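You operate a simulated robot arm through the tools that you are given. There is no shell and no other tool.

You run a simulated robot arm. Do the job below in one go: nothing can be reset, and whatever is moved stays where it is left.

JOB
Let the air back into the test case and open it.
Fine: open the case knob and hold Vent till the needle is at zero.
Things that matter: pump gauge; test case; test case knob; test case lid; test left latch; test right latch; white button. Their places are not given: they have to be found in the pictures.

The check looks at the end state, three seconds after you hand in, the way a careful person would. Anything else that was tipped, shoved, dropped, spilled or broken makes it a failure.

ROBOT AND FRAMES
A 7-joint arm with a four-finger gripper, fixed in place. Base frame: the origin is on the floor under the middle of its stand, x ahead of it, y to its left, z up. Readings come in cm, degrees, newtons and seconds.
It reaches about 122.3 cm from its shoulder. Its first joint turns from -69.0 to 172.0 degrees. Payload 3.67 kg.
The tool frame sits at the grasp point between the pads (the TCP): z along the fingers, y along the line on which they close. The tips reach 2.8 cm beyond it. The gripper opens to 11.2 cm; its body begins 7.3 cm behind the TCP.
Orientation is told as [roll, pitch, yaw] about the base's x, y, z axes, in that order, counted from this pose: with the fingers straight down and closing along the base's y, the tool's x points along the base's -x, its y along +y and its z along -z.

CONTROLS
- The arm moves only by the tool step_arm. Its argument "commands" is one flat list of numbers, 7 for each row, row after row: the shift along the base's x, y, z in cm, then the turn, a rotation vector about the base's x, y, z in degrees, then the opening, from 0 (shut) to 1 (fully open). In form: [dx, dy, dz, wx, wy, wz, jaw, dx, dy, dz, wx, wy, wz, jaw, ...]. A call has 1 to 20 rows; each row is the pose to reach, as a shift and turn from the pose commanded when the call began. A row lasts 0.2 s, in which the tool goes at most 5 cm and 8.6 degrees; a call with a longer step from one row to the next is refused whole, and so is a gripper value outside its range. Where a pose cannot be reached the arm comes as near as it can. A force on the tool above 90 N (or 10 N above the force at the start of the call, whichever is more), or a blocked arm, ends the call early, and 0.2 s more pass. Each finger travels about 10.25 cm/s and halts on what it meets, pressing with about 44 N; the grip force reading is that of the motor and also rises with nothing between the fingers. The clock runs only during rows and for 0.2 s after the last one: add rows that repeat a pose to give the fingers time. The reply holds the time, the measured pose of the TCP, the force on the tool along the base axes, the opening and the grip force, in the units named above and with some noise, with the torque about the TCP (base axes, N m) and any sound that the robot's microphone picked up.
- Cameras (640 x 400 px; columns grow to the right, rows downward): "scene" is fixed at [21.94, 50.14, 147.1]; the picture's right is [-0.84, -0.55, 0.00], its down [-0.16, 0.25, -0.95] and it looks along [0.52, -0.80, -0.30] (base axes); focal length 311 px, centre (320, 200). "wrist" rides on the gripper at [6, -1.8, -10.4] in the tool frame; the picture's right is [0.29, 0.96, 0.00], its down [-0.80, 0.24, -0.55] and it looks along [-0.53, 0.16, 0.83] (tool axes); focal length 234 px, centre (320, 200).
- snapshot(camera): a new picture of that camera. No time passes.
- move_column(by): slides the trunk up (or, below 0, down) by that many cm; the arm rides with it, the base frame stays. It gives what a move gives, with no picture.
- point_at(camera, pixels): there is no depth. For up to 12 entries [column, row, z] of the newest picture of that camera ("zoom" is the newest enlarged one), the place [x, y] in the base frame at which the ray of that pixel passes the height z, good to about 0.2 cm. No time passes.
- close_up(camera, box): a new picture of the part [left, top, right, bottom] of that camera's present view, enlarged. No time passes.
- sign_off(): hands the job in; it is judged then, once.

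Open the gripper and draw the arm clear of the work before you hand the job in, unless the task says otherwise.

The tools are called after ">>>" by a JSON object that holds its "method" and its "body". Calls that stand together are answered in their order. step_arm: Moves the arm, as the interface text tells. Its arguments: {"type":"object","properties":{"commands":{"type":"array"}},"required":["commands"]} The other tools are called the same way: move_column (by) moves the trunk up or down; snapshot (camera) takes a picture; point_at (camera, pixels) gives the place at which the rays of pixels pass given heights; close_up (camera, box) takes an enlarged picture of a part of a camera's view; sign_off () hands the job in.

At the start:

```text
clock: 0.0
position: [72.17, -14.08, 129.86]
tool_rot: [0.1, 0.0, -0.1]
wrist_force: [0.9, -0.1, -0.8]
ft_torque: [0.01, -0.03, 0.02]
width: 11.18
finger_force: 0.1
trunk travel left (down, up): [-65.0, 19.0]
```

scene: 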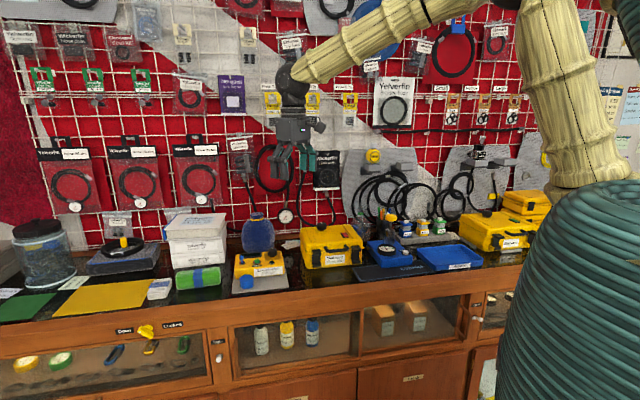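
wrist: 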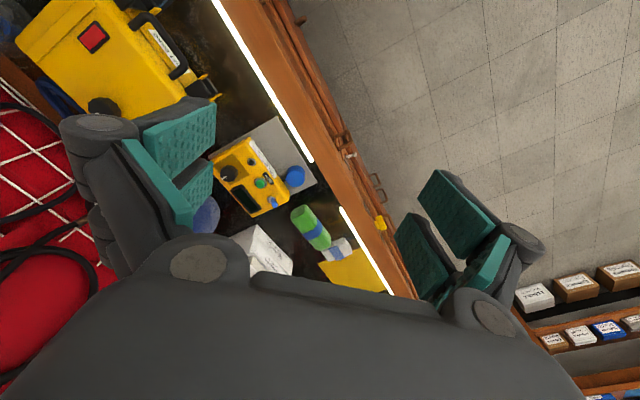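

I start by looking closely at the bench: the yellow case around scene (330,245), the pump around (260,270), and another yellow case at (500,230).

>>> {"method": "close_up", "body": {"camera": "scene", "box": [220, 200, 380, 300]}}

>>> {"method": "close_up", "body": {"camera": "scene", "box": [340, 180, 560, 300]}}

>>> {"method": "close_up", "body": {"camera": "wrist", "box": [0, 0, 360, 225]}}

```text
4.00 times, centred on (300, 250) of scene
```

zoom: 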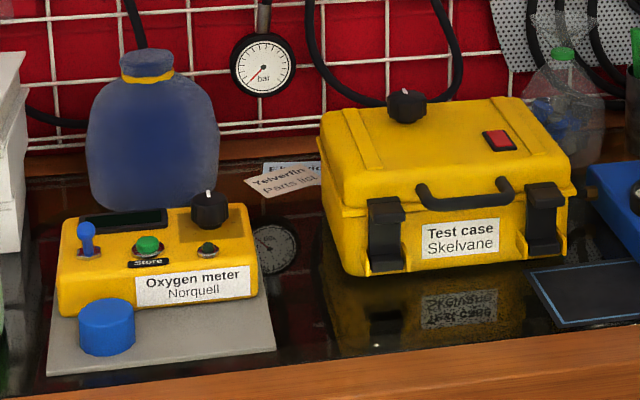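

```text
2.91 times, centred on (450, 240) of scene
```

zoom: 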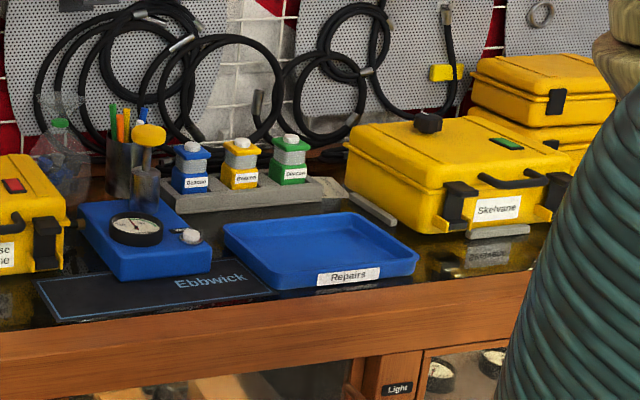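

```text
1.78 times, centred on (180, 112) of wrist
```

zoom: 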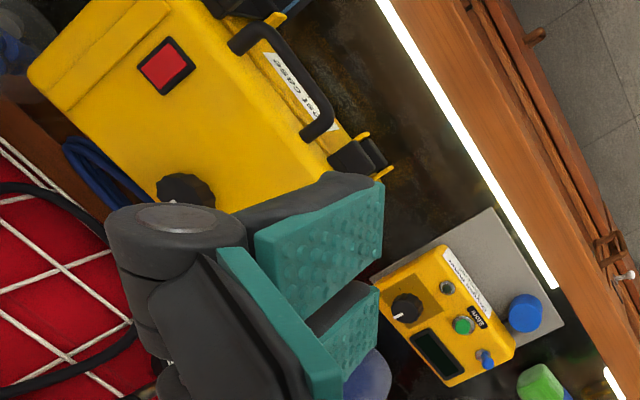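

The pump is the blue box near scene (390,250) with a gauge and a white button; the test case is at (330,245) with a knob at the rear left. I take tighter views.

>>> {"method": "close_up", "body": {"camera": "scene", "box": [355, 215, 435, 285]}}

>>> {"method": "close_up", "body": {"camera": "scene", "box": [295, 215, 375, 275]}}

>>> {"method": "close_up", "body": {"camera": "scene", "box": [320, 140, 440, 215]}}

>>> {"method": "close_up", "body": {"camera": "scene", "box": [560, 30, 640, 190]}}

```text
5.71 times, centred on (395, 250) of scene
```

zoom: 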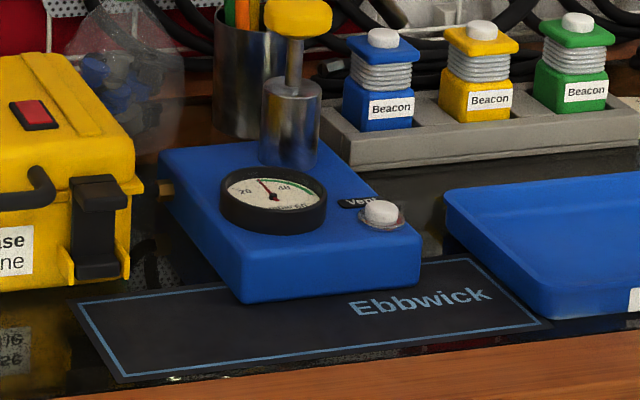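

```text
6.67 times, centred on (335, 245) of scene
```

zoom: 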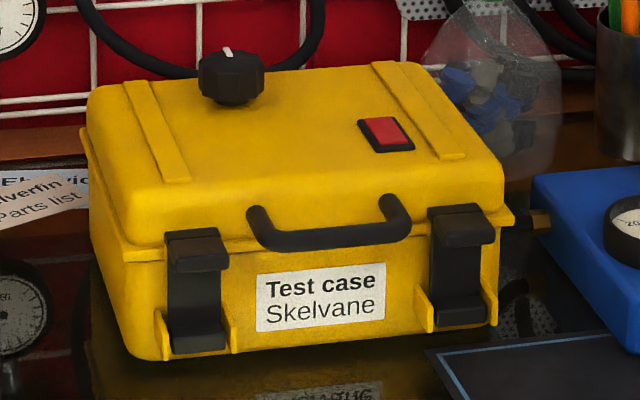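

```text
5.33 times, centred on (380, 178) of scene
```

zoom: 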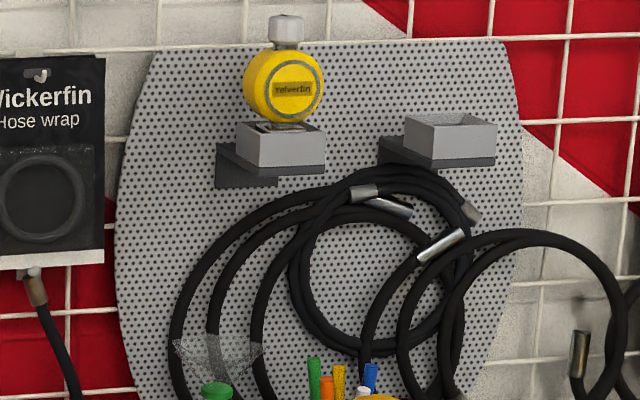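

```text
2.50 times, centred on (600, 110) of scene
```

zoom: 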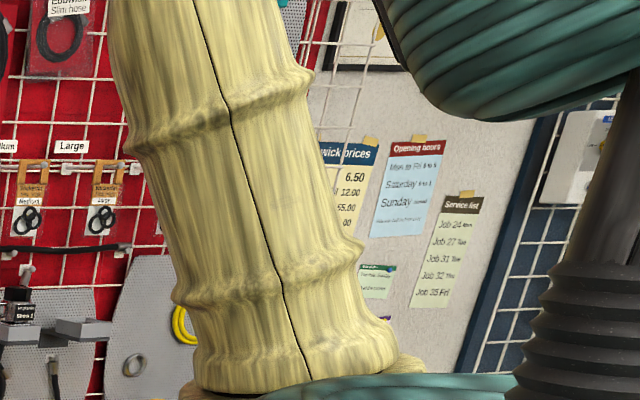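

To get heights I triangulate: the case knob is at scene (321,226) and wrist (105,106); the red window at scene (342,235)/wrist (93,37). I query both at several heights.

>>> {"method": "point_at", "body": {"camera": "scene", "pixels": [[321.5, 223, 90], [321.5, 223, 100], [321.5, 223, 110], [343, 235.3, 90], [343, 235.3, 100], [343, 235.3, 110]]}}

>>> {"method": "point_at", "body": {"camera": "wrist", "pixels": [[105, 106, 90], [105, 106, 100], [105, 106, 110], [93, 37, 90], [93, 37, 100], [93, 37, 110]]}}

```text
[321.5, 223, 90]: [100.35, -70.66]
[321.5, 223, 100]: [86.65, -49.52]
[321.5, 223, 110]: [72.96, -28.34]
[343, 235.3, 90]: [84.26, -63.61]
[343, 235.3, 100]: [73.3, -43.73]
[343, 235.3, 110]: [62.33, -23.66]
```

```text
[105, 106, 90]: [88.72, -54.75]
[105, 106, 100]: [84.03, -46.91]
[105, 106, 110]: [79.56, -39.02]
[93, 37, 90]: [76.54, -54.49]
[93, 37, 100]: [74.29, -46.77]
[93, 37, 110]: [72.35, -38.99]
```

The knob top comes out near (83,-44.5,102.5) and the case top near z=98. Next I find the bench plane and direction from the case's bottom corners and the bench edge.

>>> {"method": "point_at", "body": {"camera": "scene", "pixels": [[311, 269, 85], [311, 269, 88], [361, 264, 85], [361, 264, 88], [100, 319, 85], [400, 283, 85], [303.4, 252.5, 95], [363, 245, 95], [298, 226, 98], [352, 216, 98]]}}

>>> {"method": "point_at", "body": {"camera": "wrist", "pixels": [[215, 0, 85], [313, 160, 85], [390, 290, 85], [215, 0, 88], [313, 160, 88], [215, 103, 85], [290, 195, 85]]}}

```text
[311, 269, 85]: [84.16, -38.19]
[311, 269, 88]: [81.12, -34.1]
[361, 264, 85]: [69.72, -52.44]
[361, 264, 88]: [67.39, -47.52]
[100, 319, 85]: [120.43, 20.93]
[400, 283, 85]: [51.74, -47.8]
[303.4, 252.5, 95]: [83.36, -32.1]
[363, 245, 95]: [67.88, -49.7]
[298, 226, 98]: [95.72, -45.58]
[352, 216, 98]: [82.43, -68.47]
```

```text
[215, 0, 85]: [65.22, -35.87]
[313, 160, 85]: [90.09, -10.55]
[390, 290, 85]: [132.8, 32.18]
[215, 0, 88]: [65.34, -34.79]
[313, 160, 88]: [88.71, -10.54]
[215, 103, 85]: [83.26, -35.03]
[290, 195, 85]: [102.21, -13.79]
```

The bench runs at 45° (front edge direction (1,1), depth toward the wall (1,-1)), and the case sits square on it. I turn the tool -45° about z and move in front of the case to get a better wrist view.

>>> {"method": "step_arm", "body": {"commands": [-1.4, -3.5, -0.8, 0, 0, -7.5, 1, -2.8, -7, -1.6, 0, 0, -15, 1, -4.2, -10.5, -2.4, 0, 0, -22.5, 1, -5.6, -14, -3.2, 0, 0, -30, 1, -7, -17.5, -4, 0, 0, -37.5, 1, -8.6, -21.3, -5, 0, 0, -45, 1, -8.6, -21.3, -5, 0, 0, -45, 1]}}

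>>> {"method": "snapshot", "body": {"camera": "wrist"}}

>>> {"method": "snapshot", "body": {"camera": "scene"}}

```text
clock: 1.6
position: [63.48, -35.31, 124.79]
tool_rot: [-0.1, 0.0, -45.1]
wrist_force: [0.7, 0.5, 0.5]
ft_torque: [0.0, 0.01, -0.02]
width: 11.18
finger_force: 0.1
trunk travel left (down, up): [-65.0, 19.0]
```

```text
taken
```

wrist: 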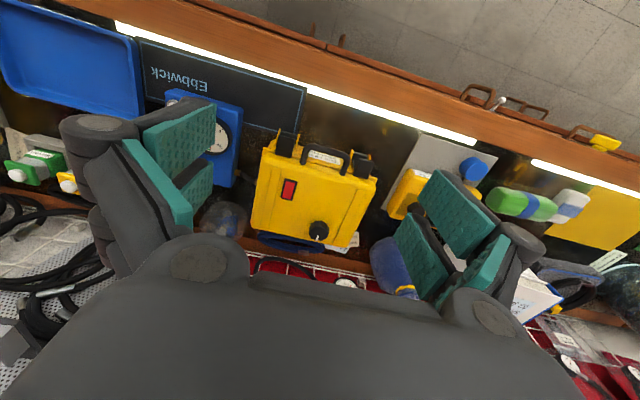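

```text
taken
```

scene: 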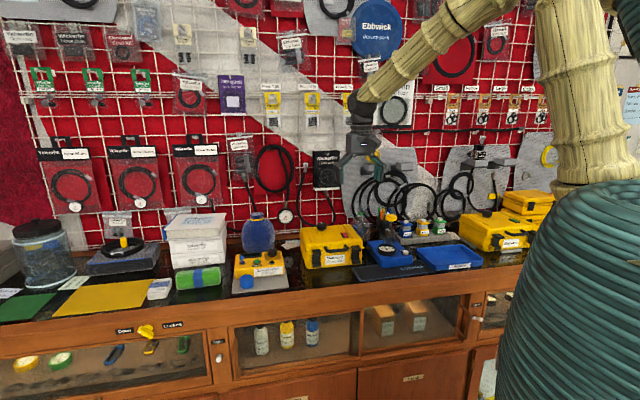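

The wrist view now shows the case between the fingers at (310,195) with the knob at (318,231). I zoom in on it.

>>> {"method": "close_up", "body": {"camera": "wrist", "box": [235, 120, 395, 260]}}

>>> {"method": "close_up", "body": {"camera": "scene", "box": [295, 215, 375, 275]}}

```text
2.86 times, centred on (315, 190) of wrist
```

zoom: 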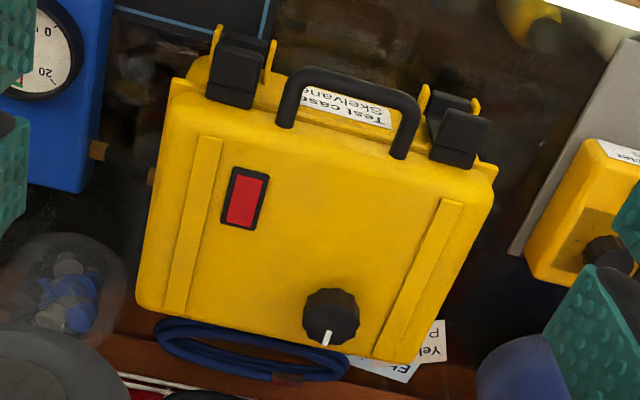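

```text
6.67 times, centred on (335, 245) of scene
```

zoom: 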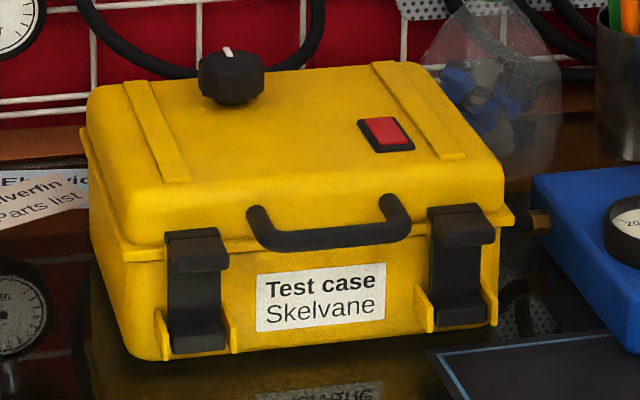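

The test case window is red; the second Skelvane case at scene (490,232) has a green window. I compare its knob's pointer and view the pump.

>>> {"method": "close_up", "body": {"camera": "scene", "box": [455, 200, 545, 260]}}

>>> {"method": "close_up", "body": {"camera": "scene", "box": [475, 205, 505, 225]}}

>>> {"method": "close_up", "body": {"camera": "scene", "box": [362, 225, 422, 270]}}

>>> {"method": "close_up", "body": {"camera": "wrist", "box": [130, 60, 310, 190]}}

```text
6.67 times, centred on (500, 230) of scene
```

zoom: 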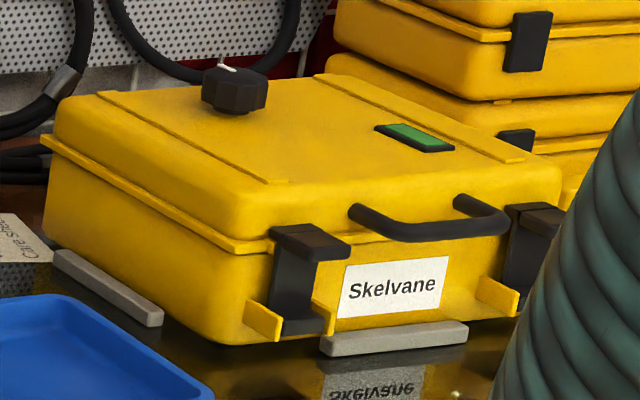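

```text
16.00 times, centred on (490, 215) of scene
```

zoom: 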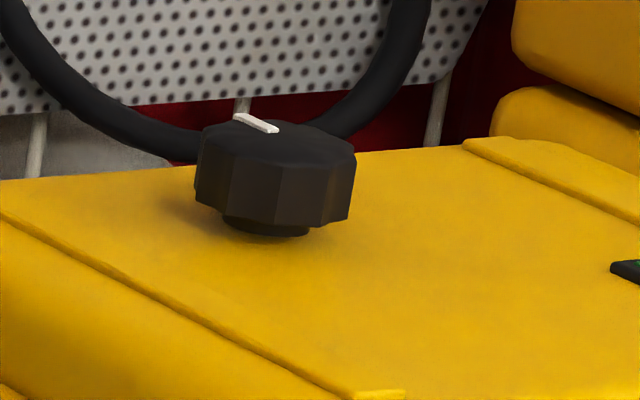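

```text
8.89 times, centred on (392, 248) of scene
```

zoom: 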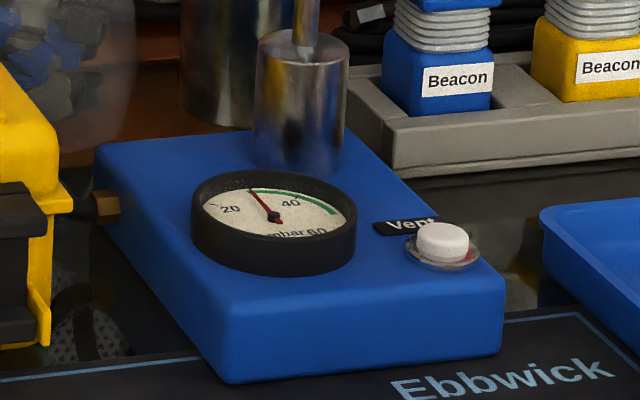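

```text
3.08 times, centred on (220, 125) of wrist
```

zoom: 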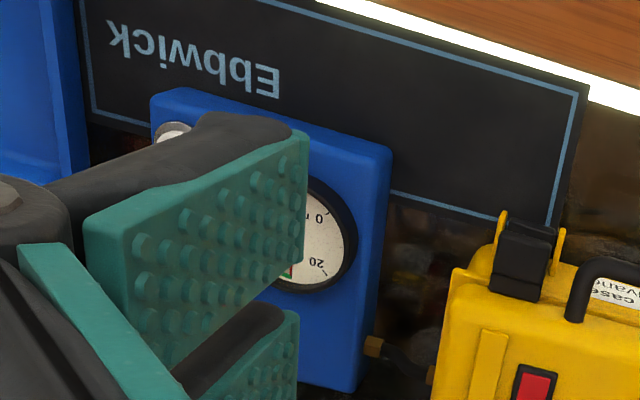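

The gauge reads about 28 mbar. Now I zoom on the knob in both cameras for accurate triangulation.

>>> {"method": "close_up", "body": {"camera": "scene", "box": [306, 214, 338, 234]}}

>>> {"method": "close_up", "body": {"camera": "wrist", "box": [295, 210, 343, 240]}}

>>> {"method": "close_up", "body": {"camera": "wrist", "box": [265, 120, 375, 190]}}

>>> {"method": "close_up", "body": {"camera": "scene", "box": [310, 240, 374, 280]}}

```text
16.00 times, centred on (322, 224) of scene
```

zoom: 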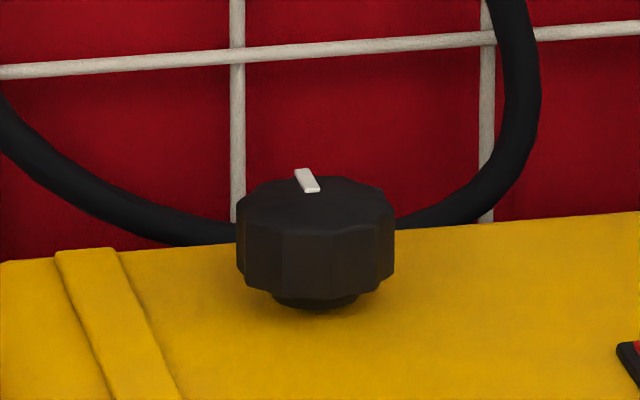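

```text
13.33 times, centred on (319, 225) of wrist
```

zoom: 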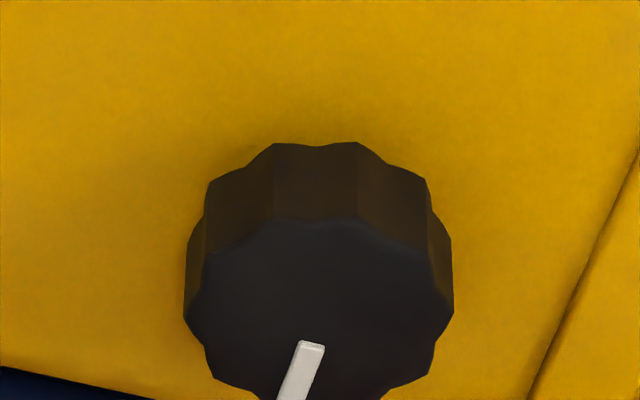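

```text
5.71 times, centred on (320, 155) of wrist
```

zoom: 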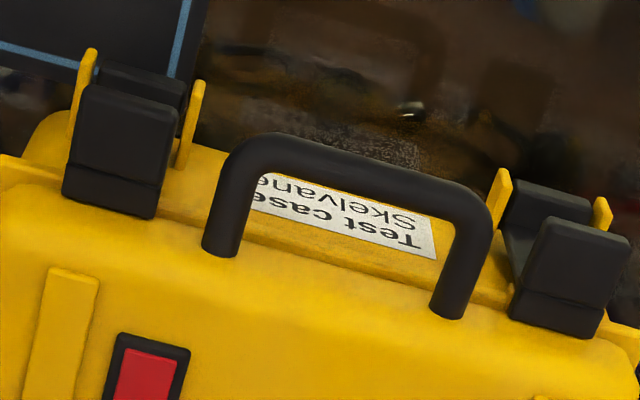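

```text
10.00 times, centred on (342, 260) of scene
```

zoom: 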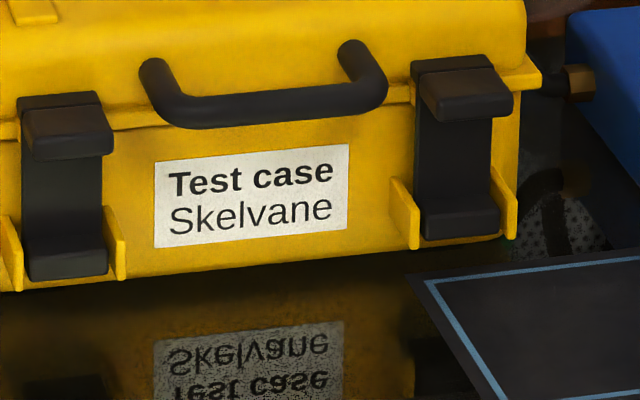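

I triangulate the knob top (scene (321.75,224.0), wrist (319,233.2)) and the knob base.

>>> {"method": "point_at", "body": {"camera": "scene", "pixels": [[321.75, 224, 98], [321.75, 224, 100], [321.75, 224, 102], [321.75, 224, 104], [321.75, 230.3, 96], [321.75, 230.3, 98], [321.75, 230.3, 100]]}}

>>> {"method": "point_at", "body": {"camera": "wrist", "pixels": [[319, 233.2, 98], [319, 233.2, 100], [319, 233.2, 102], [319, 233.2, 104], [309, 233, 100], [329, 233, 100]]}}

```text
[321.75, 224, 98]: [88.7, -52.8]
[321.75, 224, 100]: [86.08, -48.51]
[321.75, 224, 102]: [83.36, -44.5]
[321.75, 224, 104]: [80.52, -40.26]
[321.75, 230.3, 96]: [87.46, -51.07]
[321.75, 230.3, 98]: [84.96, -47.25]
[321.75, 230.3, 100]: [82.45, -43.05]
```

```text
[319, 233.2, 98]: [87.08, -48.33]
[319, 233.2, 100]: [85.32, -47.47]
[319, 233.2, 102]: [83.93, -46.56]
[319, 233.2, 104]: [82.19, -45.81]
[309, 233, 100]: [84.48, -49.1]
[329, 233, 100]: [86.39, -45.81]
```

Knob is at about (84.8,-47.0), top z≈100.8, diameter ≈3.8 cm. Next, the bench height from the mat's corner (scene (360,282), wrist (307,88)), and the handle and latch features in both views.

>>> {"method": "point_at", "body": {"camera": "scene", "pixels": [[360, 281.9, 82], [360, 281.9, 85], [360, 281.9, 88], [316.1, 256.4, 92], [316.1, 256.4, 94], [316.1, 256.4, 96], [356.6, 252.5, 92], [356.6, 252.5, 94], [356.6, 252.5, 96]]}}

>>> {"method": "point_at", "body": {"camera": "wrist", "pixels": [[307, 87.7, 82], [307, 87.7, 85], [307, 87.7, 88], [367.1, 162.5, 92], [367.1, 162.5, 94], [367.1, 162.5, 96], [286.7, 139.4, 92], [286.7, 139.4, 94], [286.7, 139.4, 96]]}}

```text
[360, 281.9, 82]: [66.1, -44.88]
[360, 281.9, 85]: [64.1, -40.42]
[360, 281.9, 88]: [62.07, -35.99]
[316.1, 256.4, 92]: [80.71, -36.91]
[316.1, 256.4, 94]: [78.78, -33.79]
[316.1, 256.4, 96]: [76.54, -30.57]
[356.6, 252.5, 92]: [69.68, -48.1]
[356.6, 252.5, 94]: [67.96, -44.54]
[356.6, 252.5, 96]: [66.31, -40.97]
```

```text
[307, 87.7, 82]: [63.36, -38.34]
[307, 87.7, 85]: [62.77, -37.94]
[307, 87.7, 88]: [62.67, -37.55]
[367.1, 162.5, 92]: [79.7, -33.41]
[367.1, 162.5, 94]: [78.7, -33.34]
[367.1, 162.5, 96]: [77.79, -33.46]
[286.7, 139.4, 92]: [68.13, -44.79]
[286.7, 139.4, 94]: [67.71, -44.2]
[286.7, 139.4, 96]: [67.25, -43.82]
```

Bench height ≈86.8 and the latch noses sit near (78.7,-33.6,94) and (67.8,-44.2,94). Now I check the wall distance, case corners and the gauge/white button position.

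>>> {"method": "point_at", "body": {"camera": "wrist", "pixels": [[340, 275, 87], [270, 243, 87], [382, 178, 96], [341, 246, 96], [252, 227, 96], [262, 146, 96], [345, 250, 88], [275, 236, 88]]}}

>>> {"method": "point_at", "body": {"camera": "scene", "pixels": [[405.7, 252.8, 90], [405.7, 252.8, 92], [405.7, 252.8, 94], [387, 247.5, 90], [387, 247.5, 92], [387, 247.5, 94]]}}

>>> {"method": "close_up", "body": {"camera": "wrist", "box": [160, 80, 260, 150]}}

>>> {"method": "close_up", "body": {"camera": "scene", "box": [396, 243, 420, 258]}}

```text
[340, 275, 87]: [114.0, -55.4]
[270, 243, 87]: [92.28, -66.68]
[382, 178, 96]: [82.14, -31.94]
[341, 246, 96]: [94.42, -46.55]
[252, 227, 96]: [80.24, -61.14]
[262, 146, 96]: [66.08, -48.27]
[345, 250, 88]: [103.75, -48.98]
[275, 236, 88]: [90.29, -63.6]
```

```text
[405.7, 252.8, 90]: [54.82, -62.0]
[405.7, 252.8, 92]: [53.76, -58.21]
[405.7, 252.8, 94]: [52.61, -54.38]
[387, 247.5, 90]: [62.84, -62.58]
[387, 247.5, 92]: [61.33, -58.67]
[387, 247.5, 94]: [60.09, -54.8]
```

```text
5.71 times, centred on (210, 115) of wrist
```

zoom: 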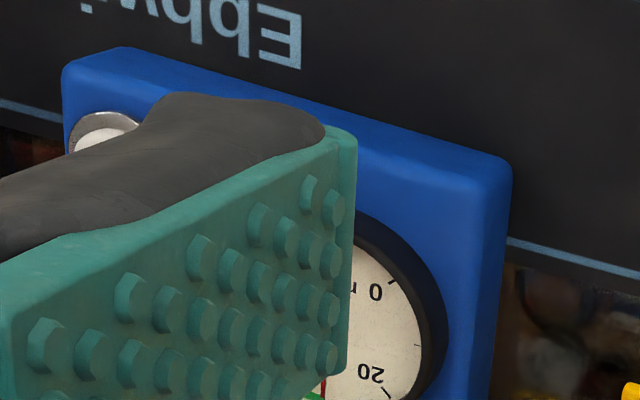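

```text
16.00 times, centred on (408, 250) of scene
```

zoom: 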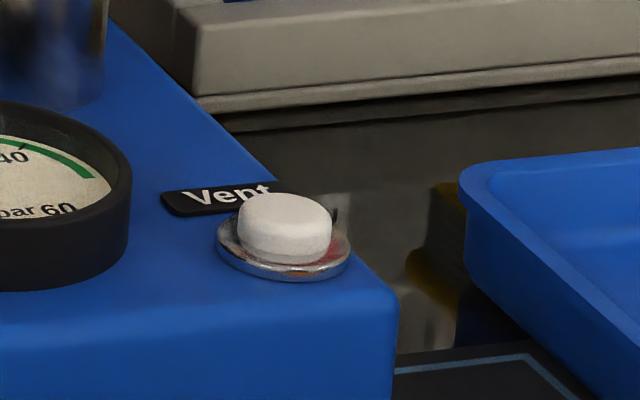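

Knob at bench coordinates well clear of the wall (wall ≥19 cm behind). I move above the knob, staying at z≈113, then look again.

>>> {"method": "step_arm", "body": {"commands": [3, -1.7, -1.7, 0, 0, 0, 1, 6, -3.4, -3.4, 0, 0, 0, 1, 9, -5, -5.1, 0, 0, 0, 0.9, 12, -6.7, -6.8, 0, 0, 0, 0.8, 15, -8.4, -8.5, 0, 0, 0, 0.7, 18, -10, -10.2, 0, 0, 0, 0.6, 21.3, -11.7, -12, 0, 0, 0, 0.6, 21.3, -11.7, -12, 0, 0, 0, 0.6]}}

>>> {"method": "snapshot", "body": {"camera": "wrist"}}

>>> {"method": "snapshot", "body": {"camera": "scene"}}

```text
clock: 3.4
position: [84.64, -47.09, 112.92]
tool_rot: [0.0, -0.1, -45.0]
wrist_force: [0.6, 1.0, 0.8]
ft_torque: [-0.03, -0.05, -0.03]
width: 6.69
finger_force: 0.0
trunk travel left (down, up): [-65.0, 19.0]
```

```text
taken
```

wrist: 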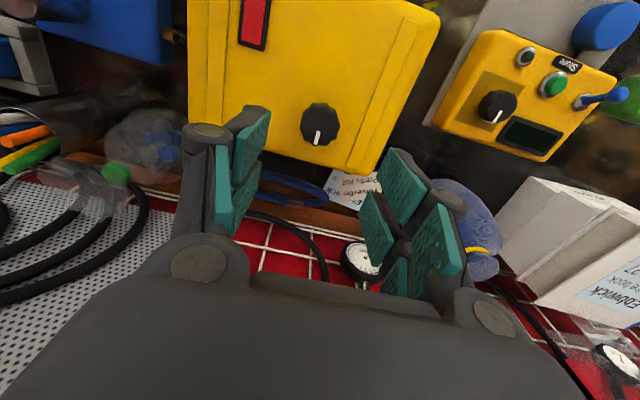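

```text
taken
```

scene: 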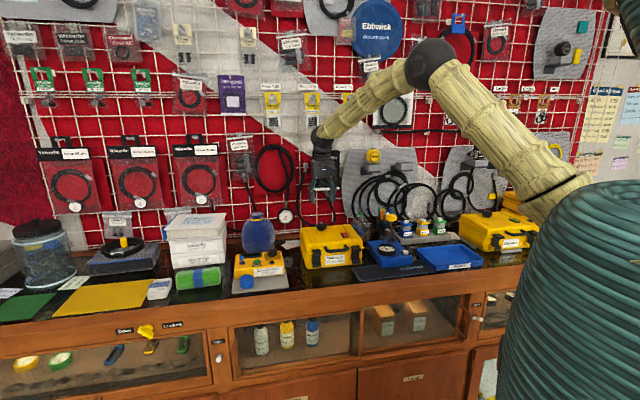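

The knob now shows at wrist (319,125). I refine its position from this nearer view.

>>> {"method": "close_up", "body": {"camera": "wrist", "box": [288, 95, 352, 155]}}

>>> {"method": "close_up", "body": {"camera": "scene", "box": [290, 170, 370, 240]}}

```text
6.67 times, centred on (320, 125) of wrist
```

zoom: 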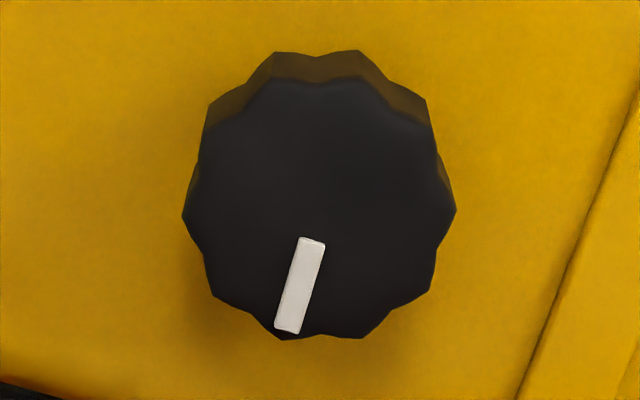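

```text
5.71 times, centred on (330, 205) of scene
```

zoom: 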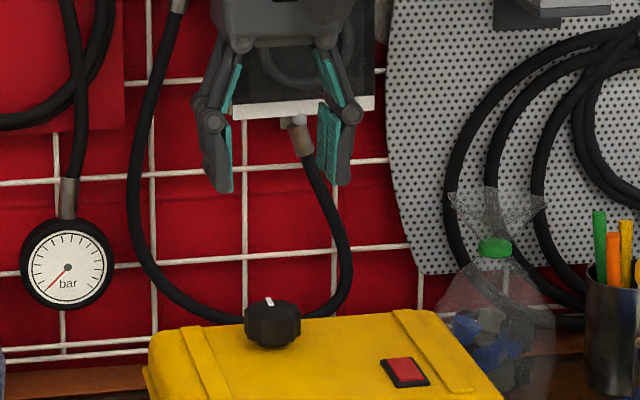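

Knob top centre is at wrist (319.9,126). I get its xy at the knob-top height.

>>> {"method": "point_at", "body": {"camera": "wrist", "pixels": [[319.9, 126, 100], [319.9, 126, 101], [319.9, 126, 102], [299.4, 126, 101], [340.4, 126, 101]]}}

>>> {"method": "point_at", "body": {"camera": "scene", "pixels": [[321.75, 224, 100], [321.75, 224, 100.5], [321.75, 224, 101], [321.75, 224, 101.5]]}}

```text
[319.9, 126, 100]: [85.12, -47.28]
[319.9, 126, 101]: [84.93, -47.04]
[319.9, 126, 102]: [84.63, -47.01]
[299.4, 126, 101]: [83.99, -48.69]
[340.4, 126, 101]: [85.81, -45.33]
```

```text
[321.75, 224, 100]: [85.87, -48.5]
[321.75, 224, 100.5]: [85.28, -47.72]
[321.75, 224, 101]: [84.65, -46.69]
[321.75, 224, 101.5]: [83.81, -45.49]
```

Knob centre ≈ (84.95,-47.1), top ≈100.8. I descend to TCP z≈101.6 (tips ~0.8 cm above the lid) with the gripper partly open.

>>> {"method": "step_arm", "body": {"commands": [0.3, 0, -3, 0, 0, 0, 0.6, 0.3, 0, -6, 0, 0, 0, 0.6, 0.3, 0, -9, 0, 0, 0, 0.6, 0.3, 0, -11.3, 0, 0, 0, 0.6, 0.3, 0, -11.3, 0, 0, 0, 0.6]}}

>>> {"method": "snapshot", "body": {"camera": "wrist"}}

>>> {"method": "close_up", "body": {"camera": "scene", "box": [290, 190, 370, 250]}}

```text
clock: 4.6
position: [85.11, -46.94, 101.47]
tool_rot: [0.1, 0.1, -45.0]
wrist_force: [-0.3, 0.0, -0.4]
ft_torque: [-0.03, 0.02, -0.03]
width: 6.74
finger_force: 0.2
trunk travel left (down, up): [-65.0, 19.0]
```

```text
taken
```

wrist: 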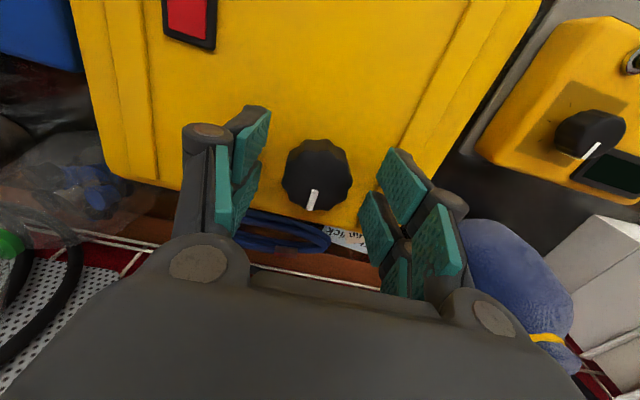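

```text
6.67 times, centred on (330, 220) of scene
```

zoom: 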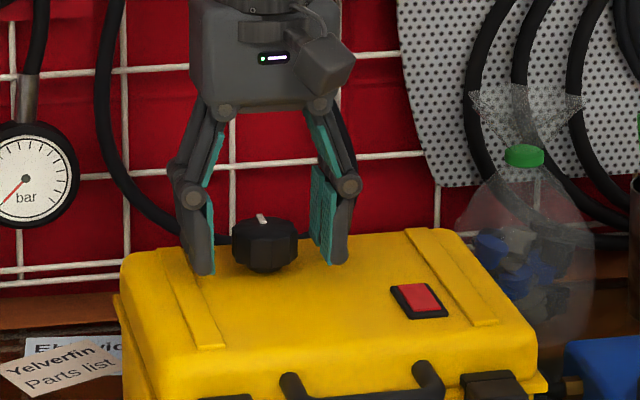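

Fingers straddle the knob. I close on it.

>>> {"method": "step_arm", "body": {"commands": [0, 0, 0, 0, 0, 0, 0.3, 0, 0, 0, 0, 0, 0, 0.2, 0, 0, 0, 0, 0, 0, 0.2]}}

>>> {"method": "snapshot", "body": {"camera": "wrist"}}

>>> {"method": "close_up", "body": {"camera": "scene", "box": [290, 190, 370, 250]}}

```text
clock: 5.4
position: [85.02, -47.2, 101.48]
tool_rot: [0.1, 0.1, -45.0]
wrist_force: [-2.1, -5.0, -2.1]
ft_torque: [-0.37, 0.11, -0.02]
width: 3.63
finger_force: 45.4
trunk travel left (down, up): [-65.0, 19.0]
```

```text
taken
```

wrist: 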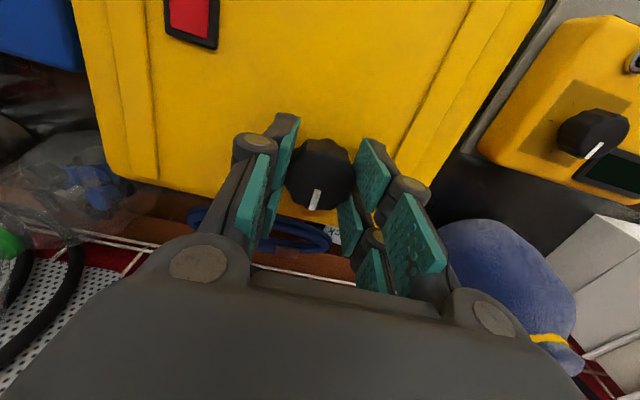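

```text
6.67 times, centred on (330, 220) of scene
```

zoom: 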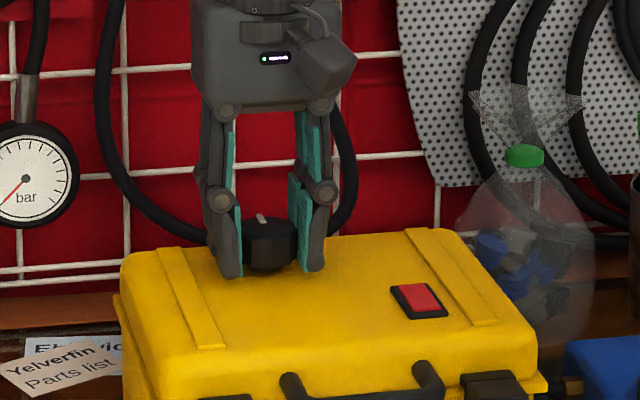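

The knob is gripped (width 3.63, 45 N). I try a cautious counter-clockwise turn of 16° and watch the torque.

>>> {"method": "step_arm", "body": {"commands": [0, 0, 0, 0, 0, 4, 0.2, 0, 0, 0, 0, 0, 8, 0.2, 0, 0, 0, 0, 0, 12, 0.2, 0, 0, 0, 0, 0, 16, 0.2, 0, 0, 0, 0, 0, 16, 0.2]}}

>>> {"method": "close_up", "body": {"camera": "scene", "box": [290, 190, 370, 250]}}

>>> {"method": "close_up", "body": {"camera": "scene", "box": [362, 225, 422, 270]}}

>>> {"method": "snapshot", "body": {"camera": "wrist"}}

```text
clock: 6.6
position: [84.96, -47.1, 101.42]
tool_rot: [0.0, 0.0, -29.0]
wrist_force: [-8.6, -5.8, -5.1]
ft_torque: [-0.33, 0.49, 0.01]
width: 3.63
finger_force: 45.2
trunk travel left (down, up): [-65.0, 19.0]
```

```text
6.67 times, centred on (330, 220) of scene
```

zoom: 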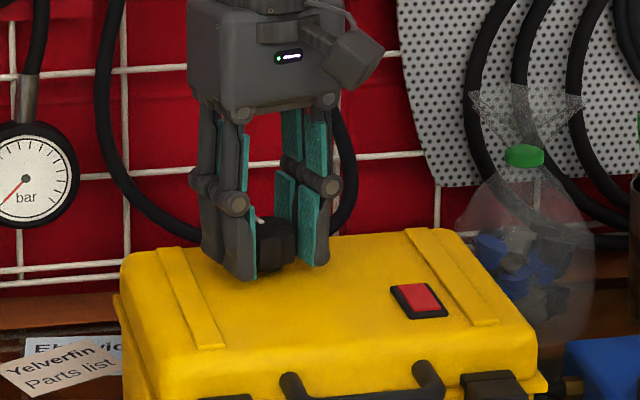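

```text
8.89 times, centred on (392, 248) of scene
```

zoom: 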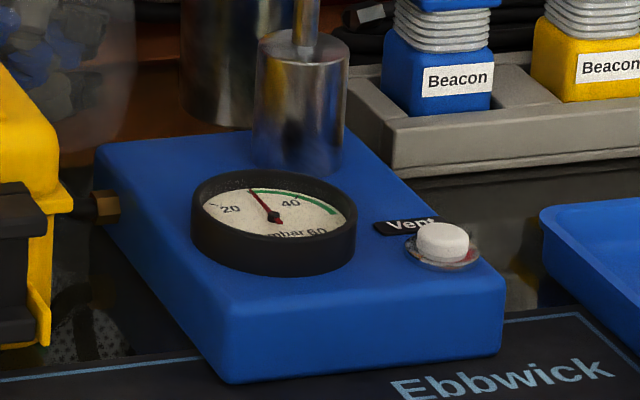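

```text
taken
```

wrist: 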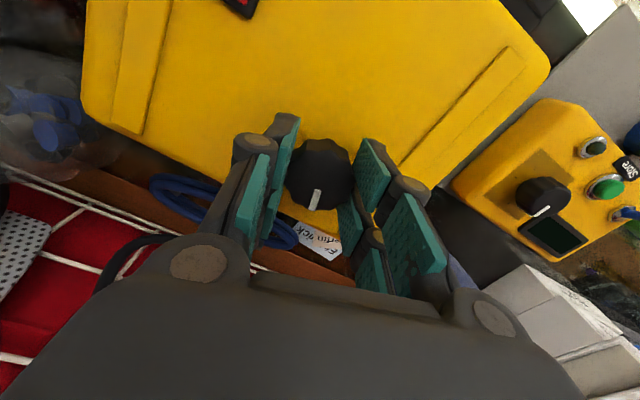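

The knob turned with the fingers at almost no torque (0.01 N m). I continue counter-clockwise another 40°.

>>> {"method": "step_arm", "body": {"commands": [0, 0, 0, 0, 0, 6, 0.2, 0, 0, 0, 0, 0, 12, 0.2, 0, 0, 0, 0, 0, 18, 0.2, 0, 0, 0, 0, 0, 24, 0.2, 0, 0, 0, 0, 0, 30, 0.2, 0, 0, 0, 0, 0, 35, 0.2, 0, 0, 0, 0, 0, 40, 0.2, 0, 0, 0, 0, 0, 40, 0.2]}}

>>> {"method": "close_up", "body": {"camera": "scene", "box": [290, 190, 370, 250]}}

>>> {"method": "close_up", "body": {"camera": "scene", "box": [362, 225, 422, 270]}}

>>> {"method": "snapshot", "body": {"camera": "wrist"}}

```text
clock: 8.4
position: [84.9, -47.12, 101.48]
tool_rot: [0.1, 0.0, 11.1]
wrist_force: [-11.9, -5.8, -5.5]
ft_torque: [-0.11, 0.52, 0.01]
width: 3.61
finger_force: 45.3
trunk travel left (down, up): [-65.0, 19.0]
```

```text
6.67 times, centred on (330, 220) of scene
```

zoom: 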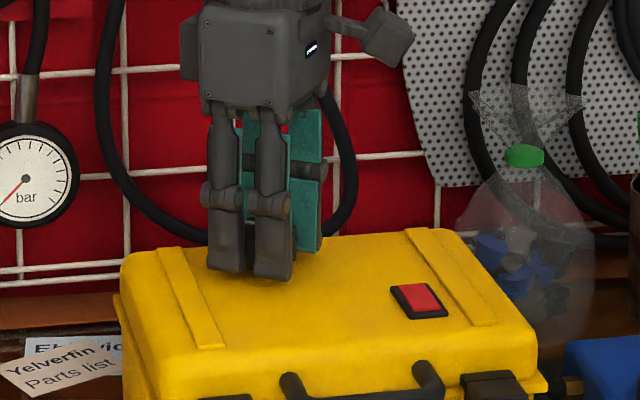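

```text
8.89 times, centred on (392, 248) of scene
```

zoom: 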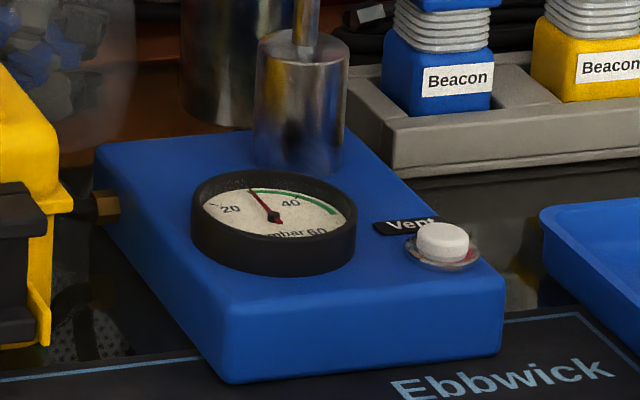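

```text
taken
```

wrist: 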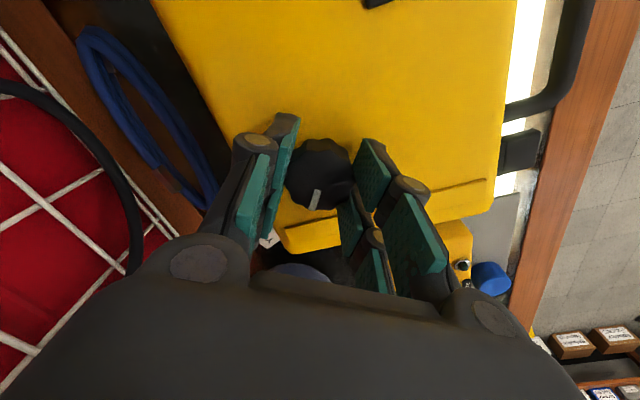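

Now 56° turned, still free; the lateral force is small. I continue 34° to a quarter turn.

>>> {"method": "step_arm", "body": {"commands": [0, 0, 0, 0, 0, 6, 0.2, 0, 0, 0, 0, 0, 12, 0.2, 0, 0, 0, 0, 0, 18, 0.2, 0, 0, 0, 0, 0, 24, 0.2, 0, 0, 0, 0, 0, 29, 0.2, 0, 0, 0, 0, 0, 34, 0.2, 0, 0, 0, 0, 0, 34, 0.2]}}

>>> {"method": "close_up", "body": {"camera": "scene", "box": [290, 190, 370, 250]}}

>>> {"method": "close_up", "body": {"camera": "scene", "box": [362, 225, 422, 270]}}

>>> {"method": "snapshot", "body": {"camera": "wrist"}}

```text
clock: 10.0
position: [85.06, -47.3, 101.4]
tool_rot: [0.1, -0.1, 45.0]
wrist_force: [-12.3, -6.8, -6.4]
ft_torque: [-0.18, 0.18, -0.41]
width: 3.62
finger_force: 45.1
trunk travel left (down, up): [-65.0, 19.0]
```

```text
6.67 times, centred on (330, 220) of scene
```

zoom: 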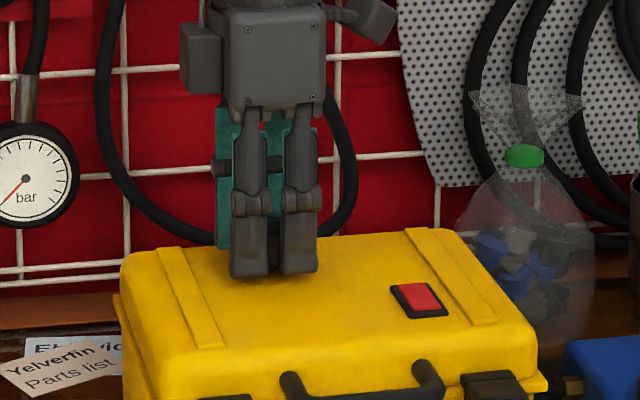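

```text
8.89 times, centred on (392, 248) of scene
```

zoom: 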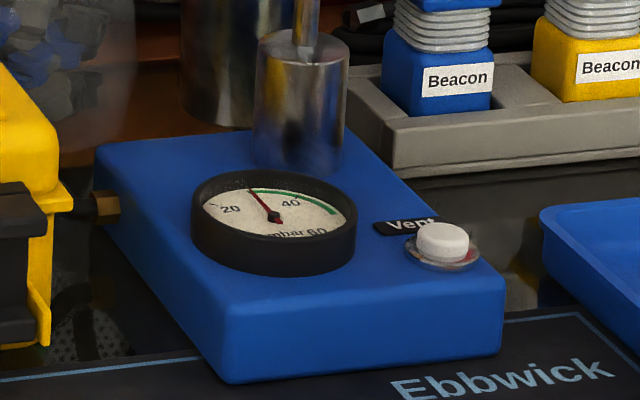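

```text
taken
```

wrist: 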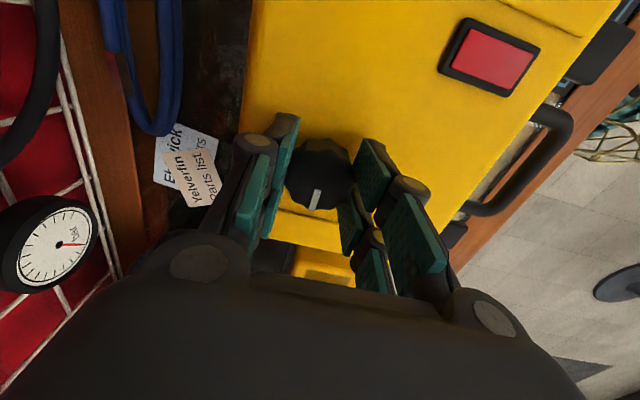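

The quarter turn is done and torque rose to -0.41 N m, which suggests the stop. I test with 4° more to see whether it is the end of travel.

>>> {"method": "step_arm", "body": {"commands": [0, 0, 0, 0, 0, 2, 0.2, 0, 0, 0, 0, 0, 4, 0.2, 0, 0, 0, 0, 0, 4, 0.2]}}

>>> {"method": "close_up", "body": {"camera": "wrist", "box": [270, 120, 370, 220]}}

```text
clock: 10.8
position: [85.06, -47.24, 101.45]
tool_rot: [0.2, -0.2, 49.0]
wrist_force: [-9.8, -4.1, -7.6]
ft_torque: [0.14, 0.02, -0.86]
width: 3.6
finger_force: 44.7
trunk travel left (down, up): [-65.0, 19.0]
```

```text
4.00 times, centred on (320, 170) of wrist
```

zoom: 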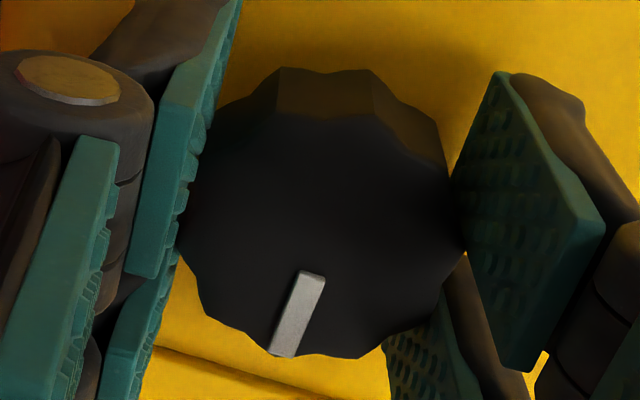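

The torque climbs to -0.86 N m, so the knob is at its stop, a full quarter turn. I back off to the 90° position, release, and rise.

>>> {"method": "step_arm", "body": {"commands": [0, 0, 0, 0, 0, -3, 0.2, 0, 0, 0, 0, 0, -4, 0.3, 0, 0, 0, 0, 0, -4, 0.5, 0, 0, 0, 0, 0, -4, 0.6, 0, 0, 3, 0, 0, -4, 0.6, 0, 0, 7, 0, 0, -4, 0.6, 0, 0, 11, 0, 0, -4, 0.6, 0, 0, 11, 0, 0, -4, 0.6]}}

>>> {"method": "close_up", "body": {"camera": "scene", "box": [290, 190, 370, 250]}}

>>> {"method": "close_up", "body": {"camera": "scene", "box": [362, 225, 422, 270]}}

```text
clock: 12.6
position: [85.22, -47.2, 112.39]
tool_rot: [0.0, 0.0, 44.9]
wrist_force: [0.3, 0.0, 0.4]
ft_torque: [0.04, 0.03, 0.03]
width: 6.74
finger_force: 0.0
trunk travel left (down, up): [-65.0, 19.0]
```

```text
6.67 times, centred on (330, 220) of scene
```

zoom: 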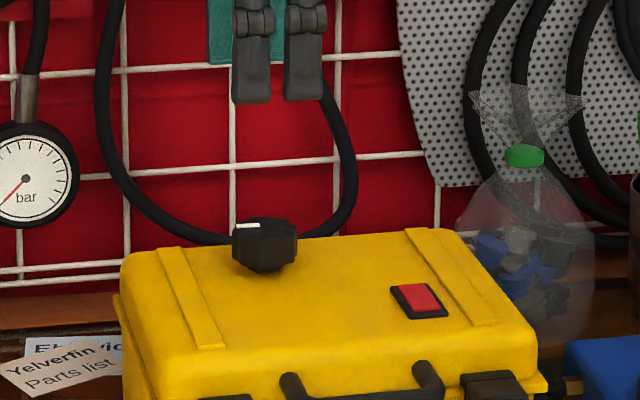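

```text
8.89 times, centred on (392, 248) of scene
```

zoom: 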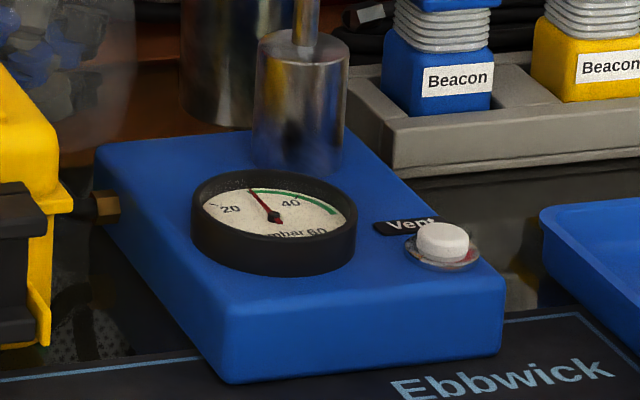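

The pointer now points left (a quarter turn away), knob open at its stop. Now I swing back to yaw -45° and move in front of the pump to locate the white Vent button.

>>> {"method": "step_arm", "body": {"commands": [-3, 0, 3, 0, 0, -7.5, 0.6, -6, 0, 6, 0, 0, -15, 0.7, -9.5, 0, 7, 0, 0, -22.5, 0.8, -13, 0, 7, 0, 0, -30, 0.9, -16.5, 0, 7, 0, 0, -37.5, 1, -20, -0.5, 7, 0, 0, -45, 1, -23.5, -1, 7, 0, 0, -52.5, 1, -27, -1.5, 7, 0, 0, -60, 1, -30.5, -2, 7, 0, 0, -67.5, 1, -34, -2.5, 7, 0, 0, -75, 1, -37.5, -2.8, 7, 0, 0, -82.5, 1, -40.5, -3, 7, 0, 0, -90, 1, -40.5, -3, 7, 0, 0, -90, 1]}}

>>> {"method": "snapshot", "body": {"camera": "wrist"}}

>>> {"method": "snapshot", "body": {"camera": "scene"}}

```text
clock: 15.4
position: [44.63, -50.17, 119.47]
tool_rot: [0.1, 0.1, -45.1]
wrist_force: [0.1, 0.4, 0.5]
ft_torque: [0.0, 0.01, 0.01]
width: 11.18
finger_force: 0.0
trunk travel left (down, up): [-65.0, 19.0]
```

```text
taken
```

wrist: 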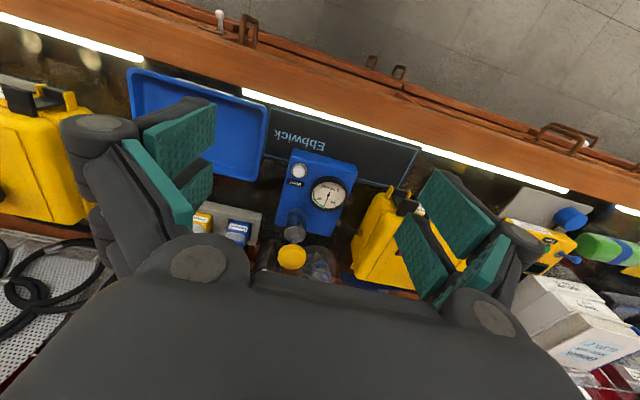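

```text
taken
```

scene: 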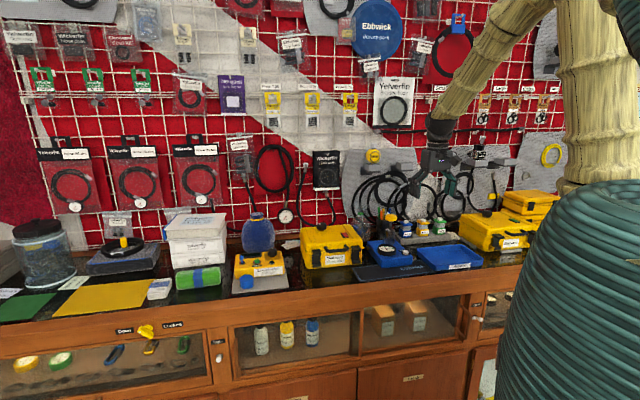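

The pump is now at wrist (318,190), button near (300,171), gauge (328,194). I zoom for exact positions.

>>> {"method": "close_up", "body": {"camera": "wrist", "box": [260, 145, 372, 215]}}

>>> {"method": "close_up", "body": {"camera": "wrist", "box": [260, 200, 372, 290]}}

>>> {"method": "close_up", "body": {"camera": "scene", "box": [372, 205, 420, 265]}}

```text
5.71 times, centred on (316, 180) of wrist
```

zoom: 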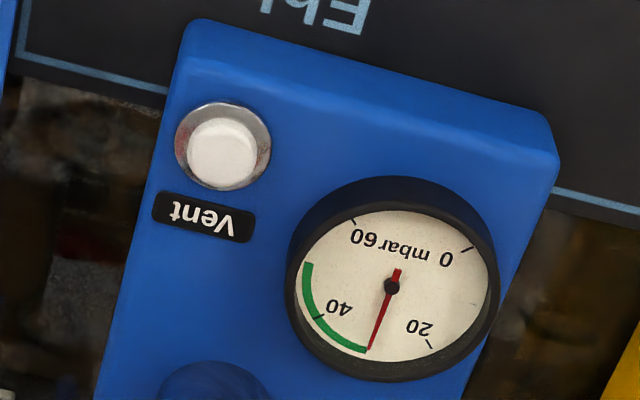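

```text
4.44 times, centred on (316, 245) of wrist
```

zoom: 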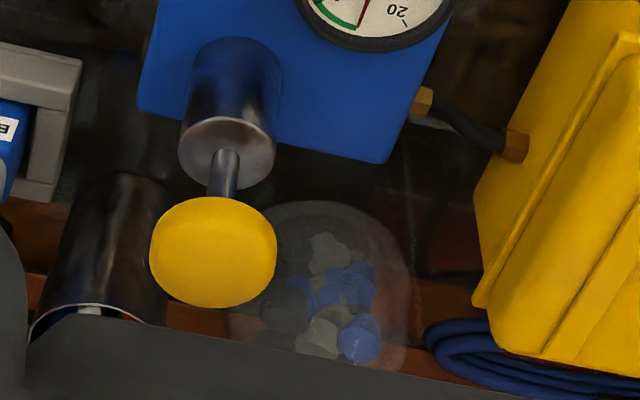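

```text
6.67 times, centred on (396, 235) of scene
```

zoom: 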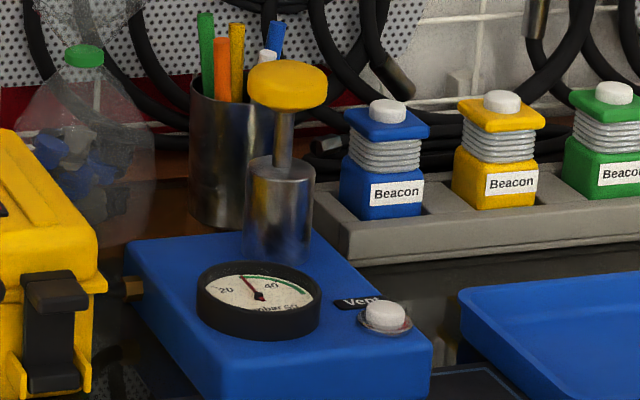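

I triangulate the button top (wrist (298.8,171.2), scene (405.8,251.4)) and the pump plunger's handle (wrist (292,256), scene (391,217)).

>>> {"method": "point_at", "body": {"camera": "wrist", "pixels": [[298.84, 171.24, 90], [298.84, 171.24, 92], [298.84, 171.24, 94], [291.9, 256.3, 98], [291.9, 256.3, 102], [291.9, 256.3, 106], [299, 182.5, 91], [329, 193, 93], [287, 161, 91], [356, 178, 91]]}}

>>> {"method": "point_at", "body": {"camera": "scene", "pixels": [[405.75, 251.4, 90], [405.75, 251.4, 92], [405.75, 251.4, 94], [391.2, 217, 98], [391.2, 217, 102], [391.2, 217, 106]]}}

```text
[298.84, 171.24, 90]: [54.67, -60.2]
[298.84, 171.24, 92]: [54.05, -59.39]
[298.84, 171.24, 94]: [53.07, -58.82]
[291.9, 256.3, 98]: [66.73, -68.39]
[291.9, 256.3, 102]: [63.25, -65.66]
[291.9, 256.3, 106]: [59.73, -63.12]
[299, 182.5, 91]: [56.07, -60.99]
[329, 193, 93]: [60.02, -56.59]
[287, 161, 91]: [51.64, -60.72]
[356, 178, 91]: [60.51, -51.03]
```

```text
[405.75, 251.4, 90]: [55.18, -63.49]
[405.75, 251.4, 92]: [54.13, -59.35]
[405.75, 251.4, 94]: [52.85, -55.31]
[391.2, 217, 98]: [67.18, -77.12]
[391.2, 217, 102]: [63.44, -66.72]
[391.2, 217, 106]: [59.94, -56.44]
```

The button top is at (54.1,-59.35,92.0); the plunger handle top at (63.2,-66,102.3) is 11 cm behind. I shut the gripper and hover over the button, using the rear finger pair (TCP 1.4 cm toward the front).

>>> {"method": "step_arm", "body": {"commands": [1.4, -1.4, -3.5, 0, 0, 0, 0.6, 2.8, -2.8, -7, 0, 0, 0, 0.3, 4.2, -4.2, -10.5, 0, 0, 0, 0, 5.6, -5.6, -14, 0, 0, 0, 0, 7, -7, -17.5, 0, 0, 0, 0, 8.3, -8.3, -21, 0, 0, 0, 0, 8.3, -8.3, -21, 0, 0, 0, 0]}}

>>> {"method": "snapshot", "body": {"camera": "wrist"}}

>>> {"method": "close_up", "body": {"camera": "scene", "box": [362, 190, 442, 270]}}

```text
clock: 17.0
position: [52.71, -58.3, 98.62]
tool_rot: [0.1, 0.0, -45.0]
wrist_force: [1.1, -0.5, 0.0]
ft_torque: [-0.05, -0.04, 0.01]
width: 0.0
finger_force: 35.5
trunk travel left (down, up): [-65.0, 19.0]
```

```text
taken
```

wrist: 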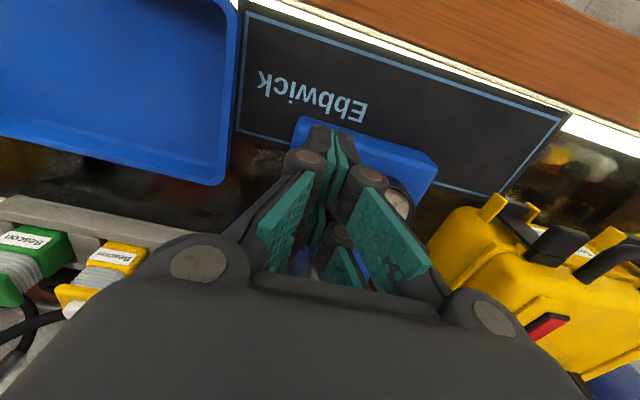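

```text
5.00 times, centred on (402, 230) of scene
```

zoom: 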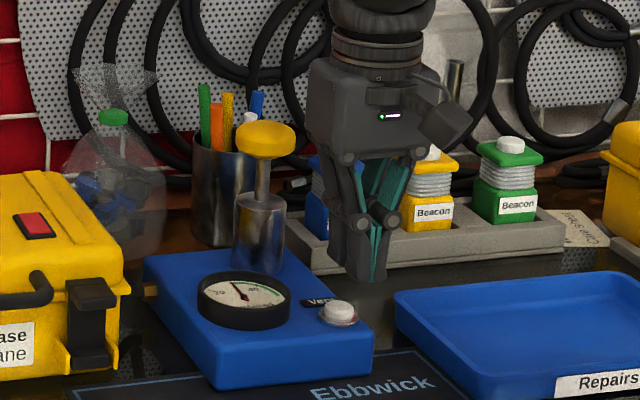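

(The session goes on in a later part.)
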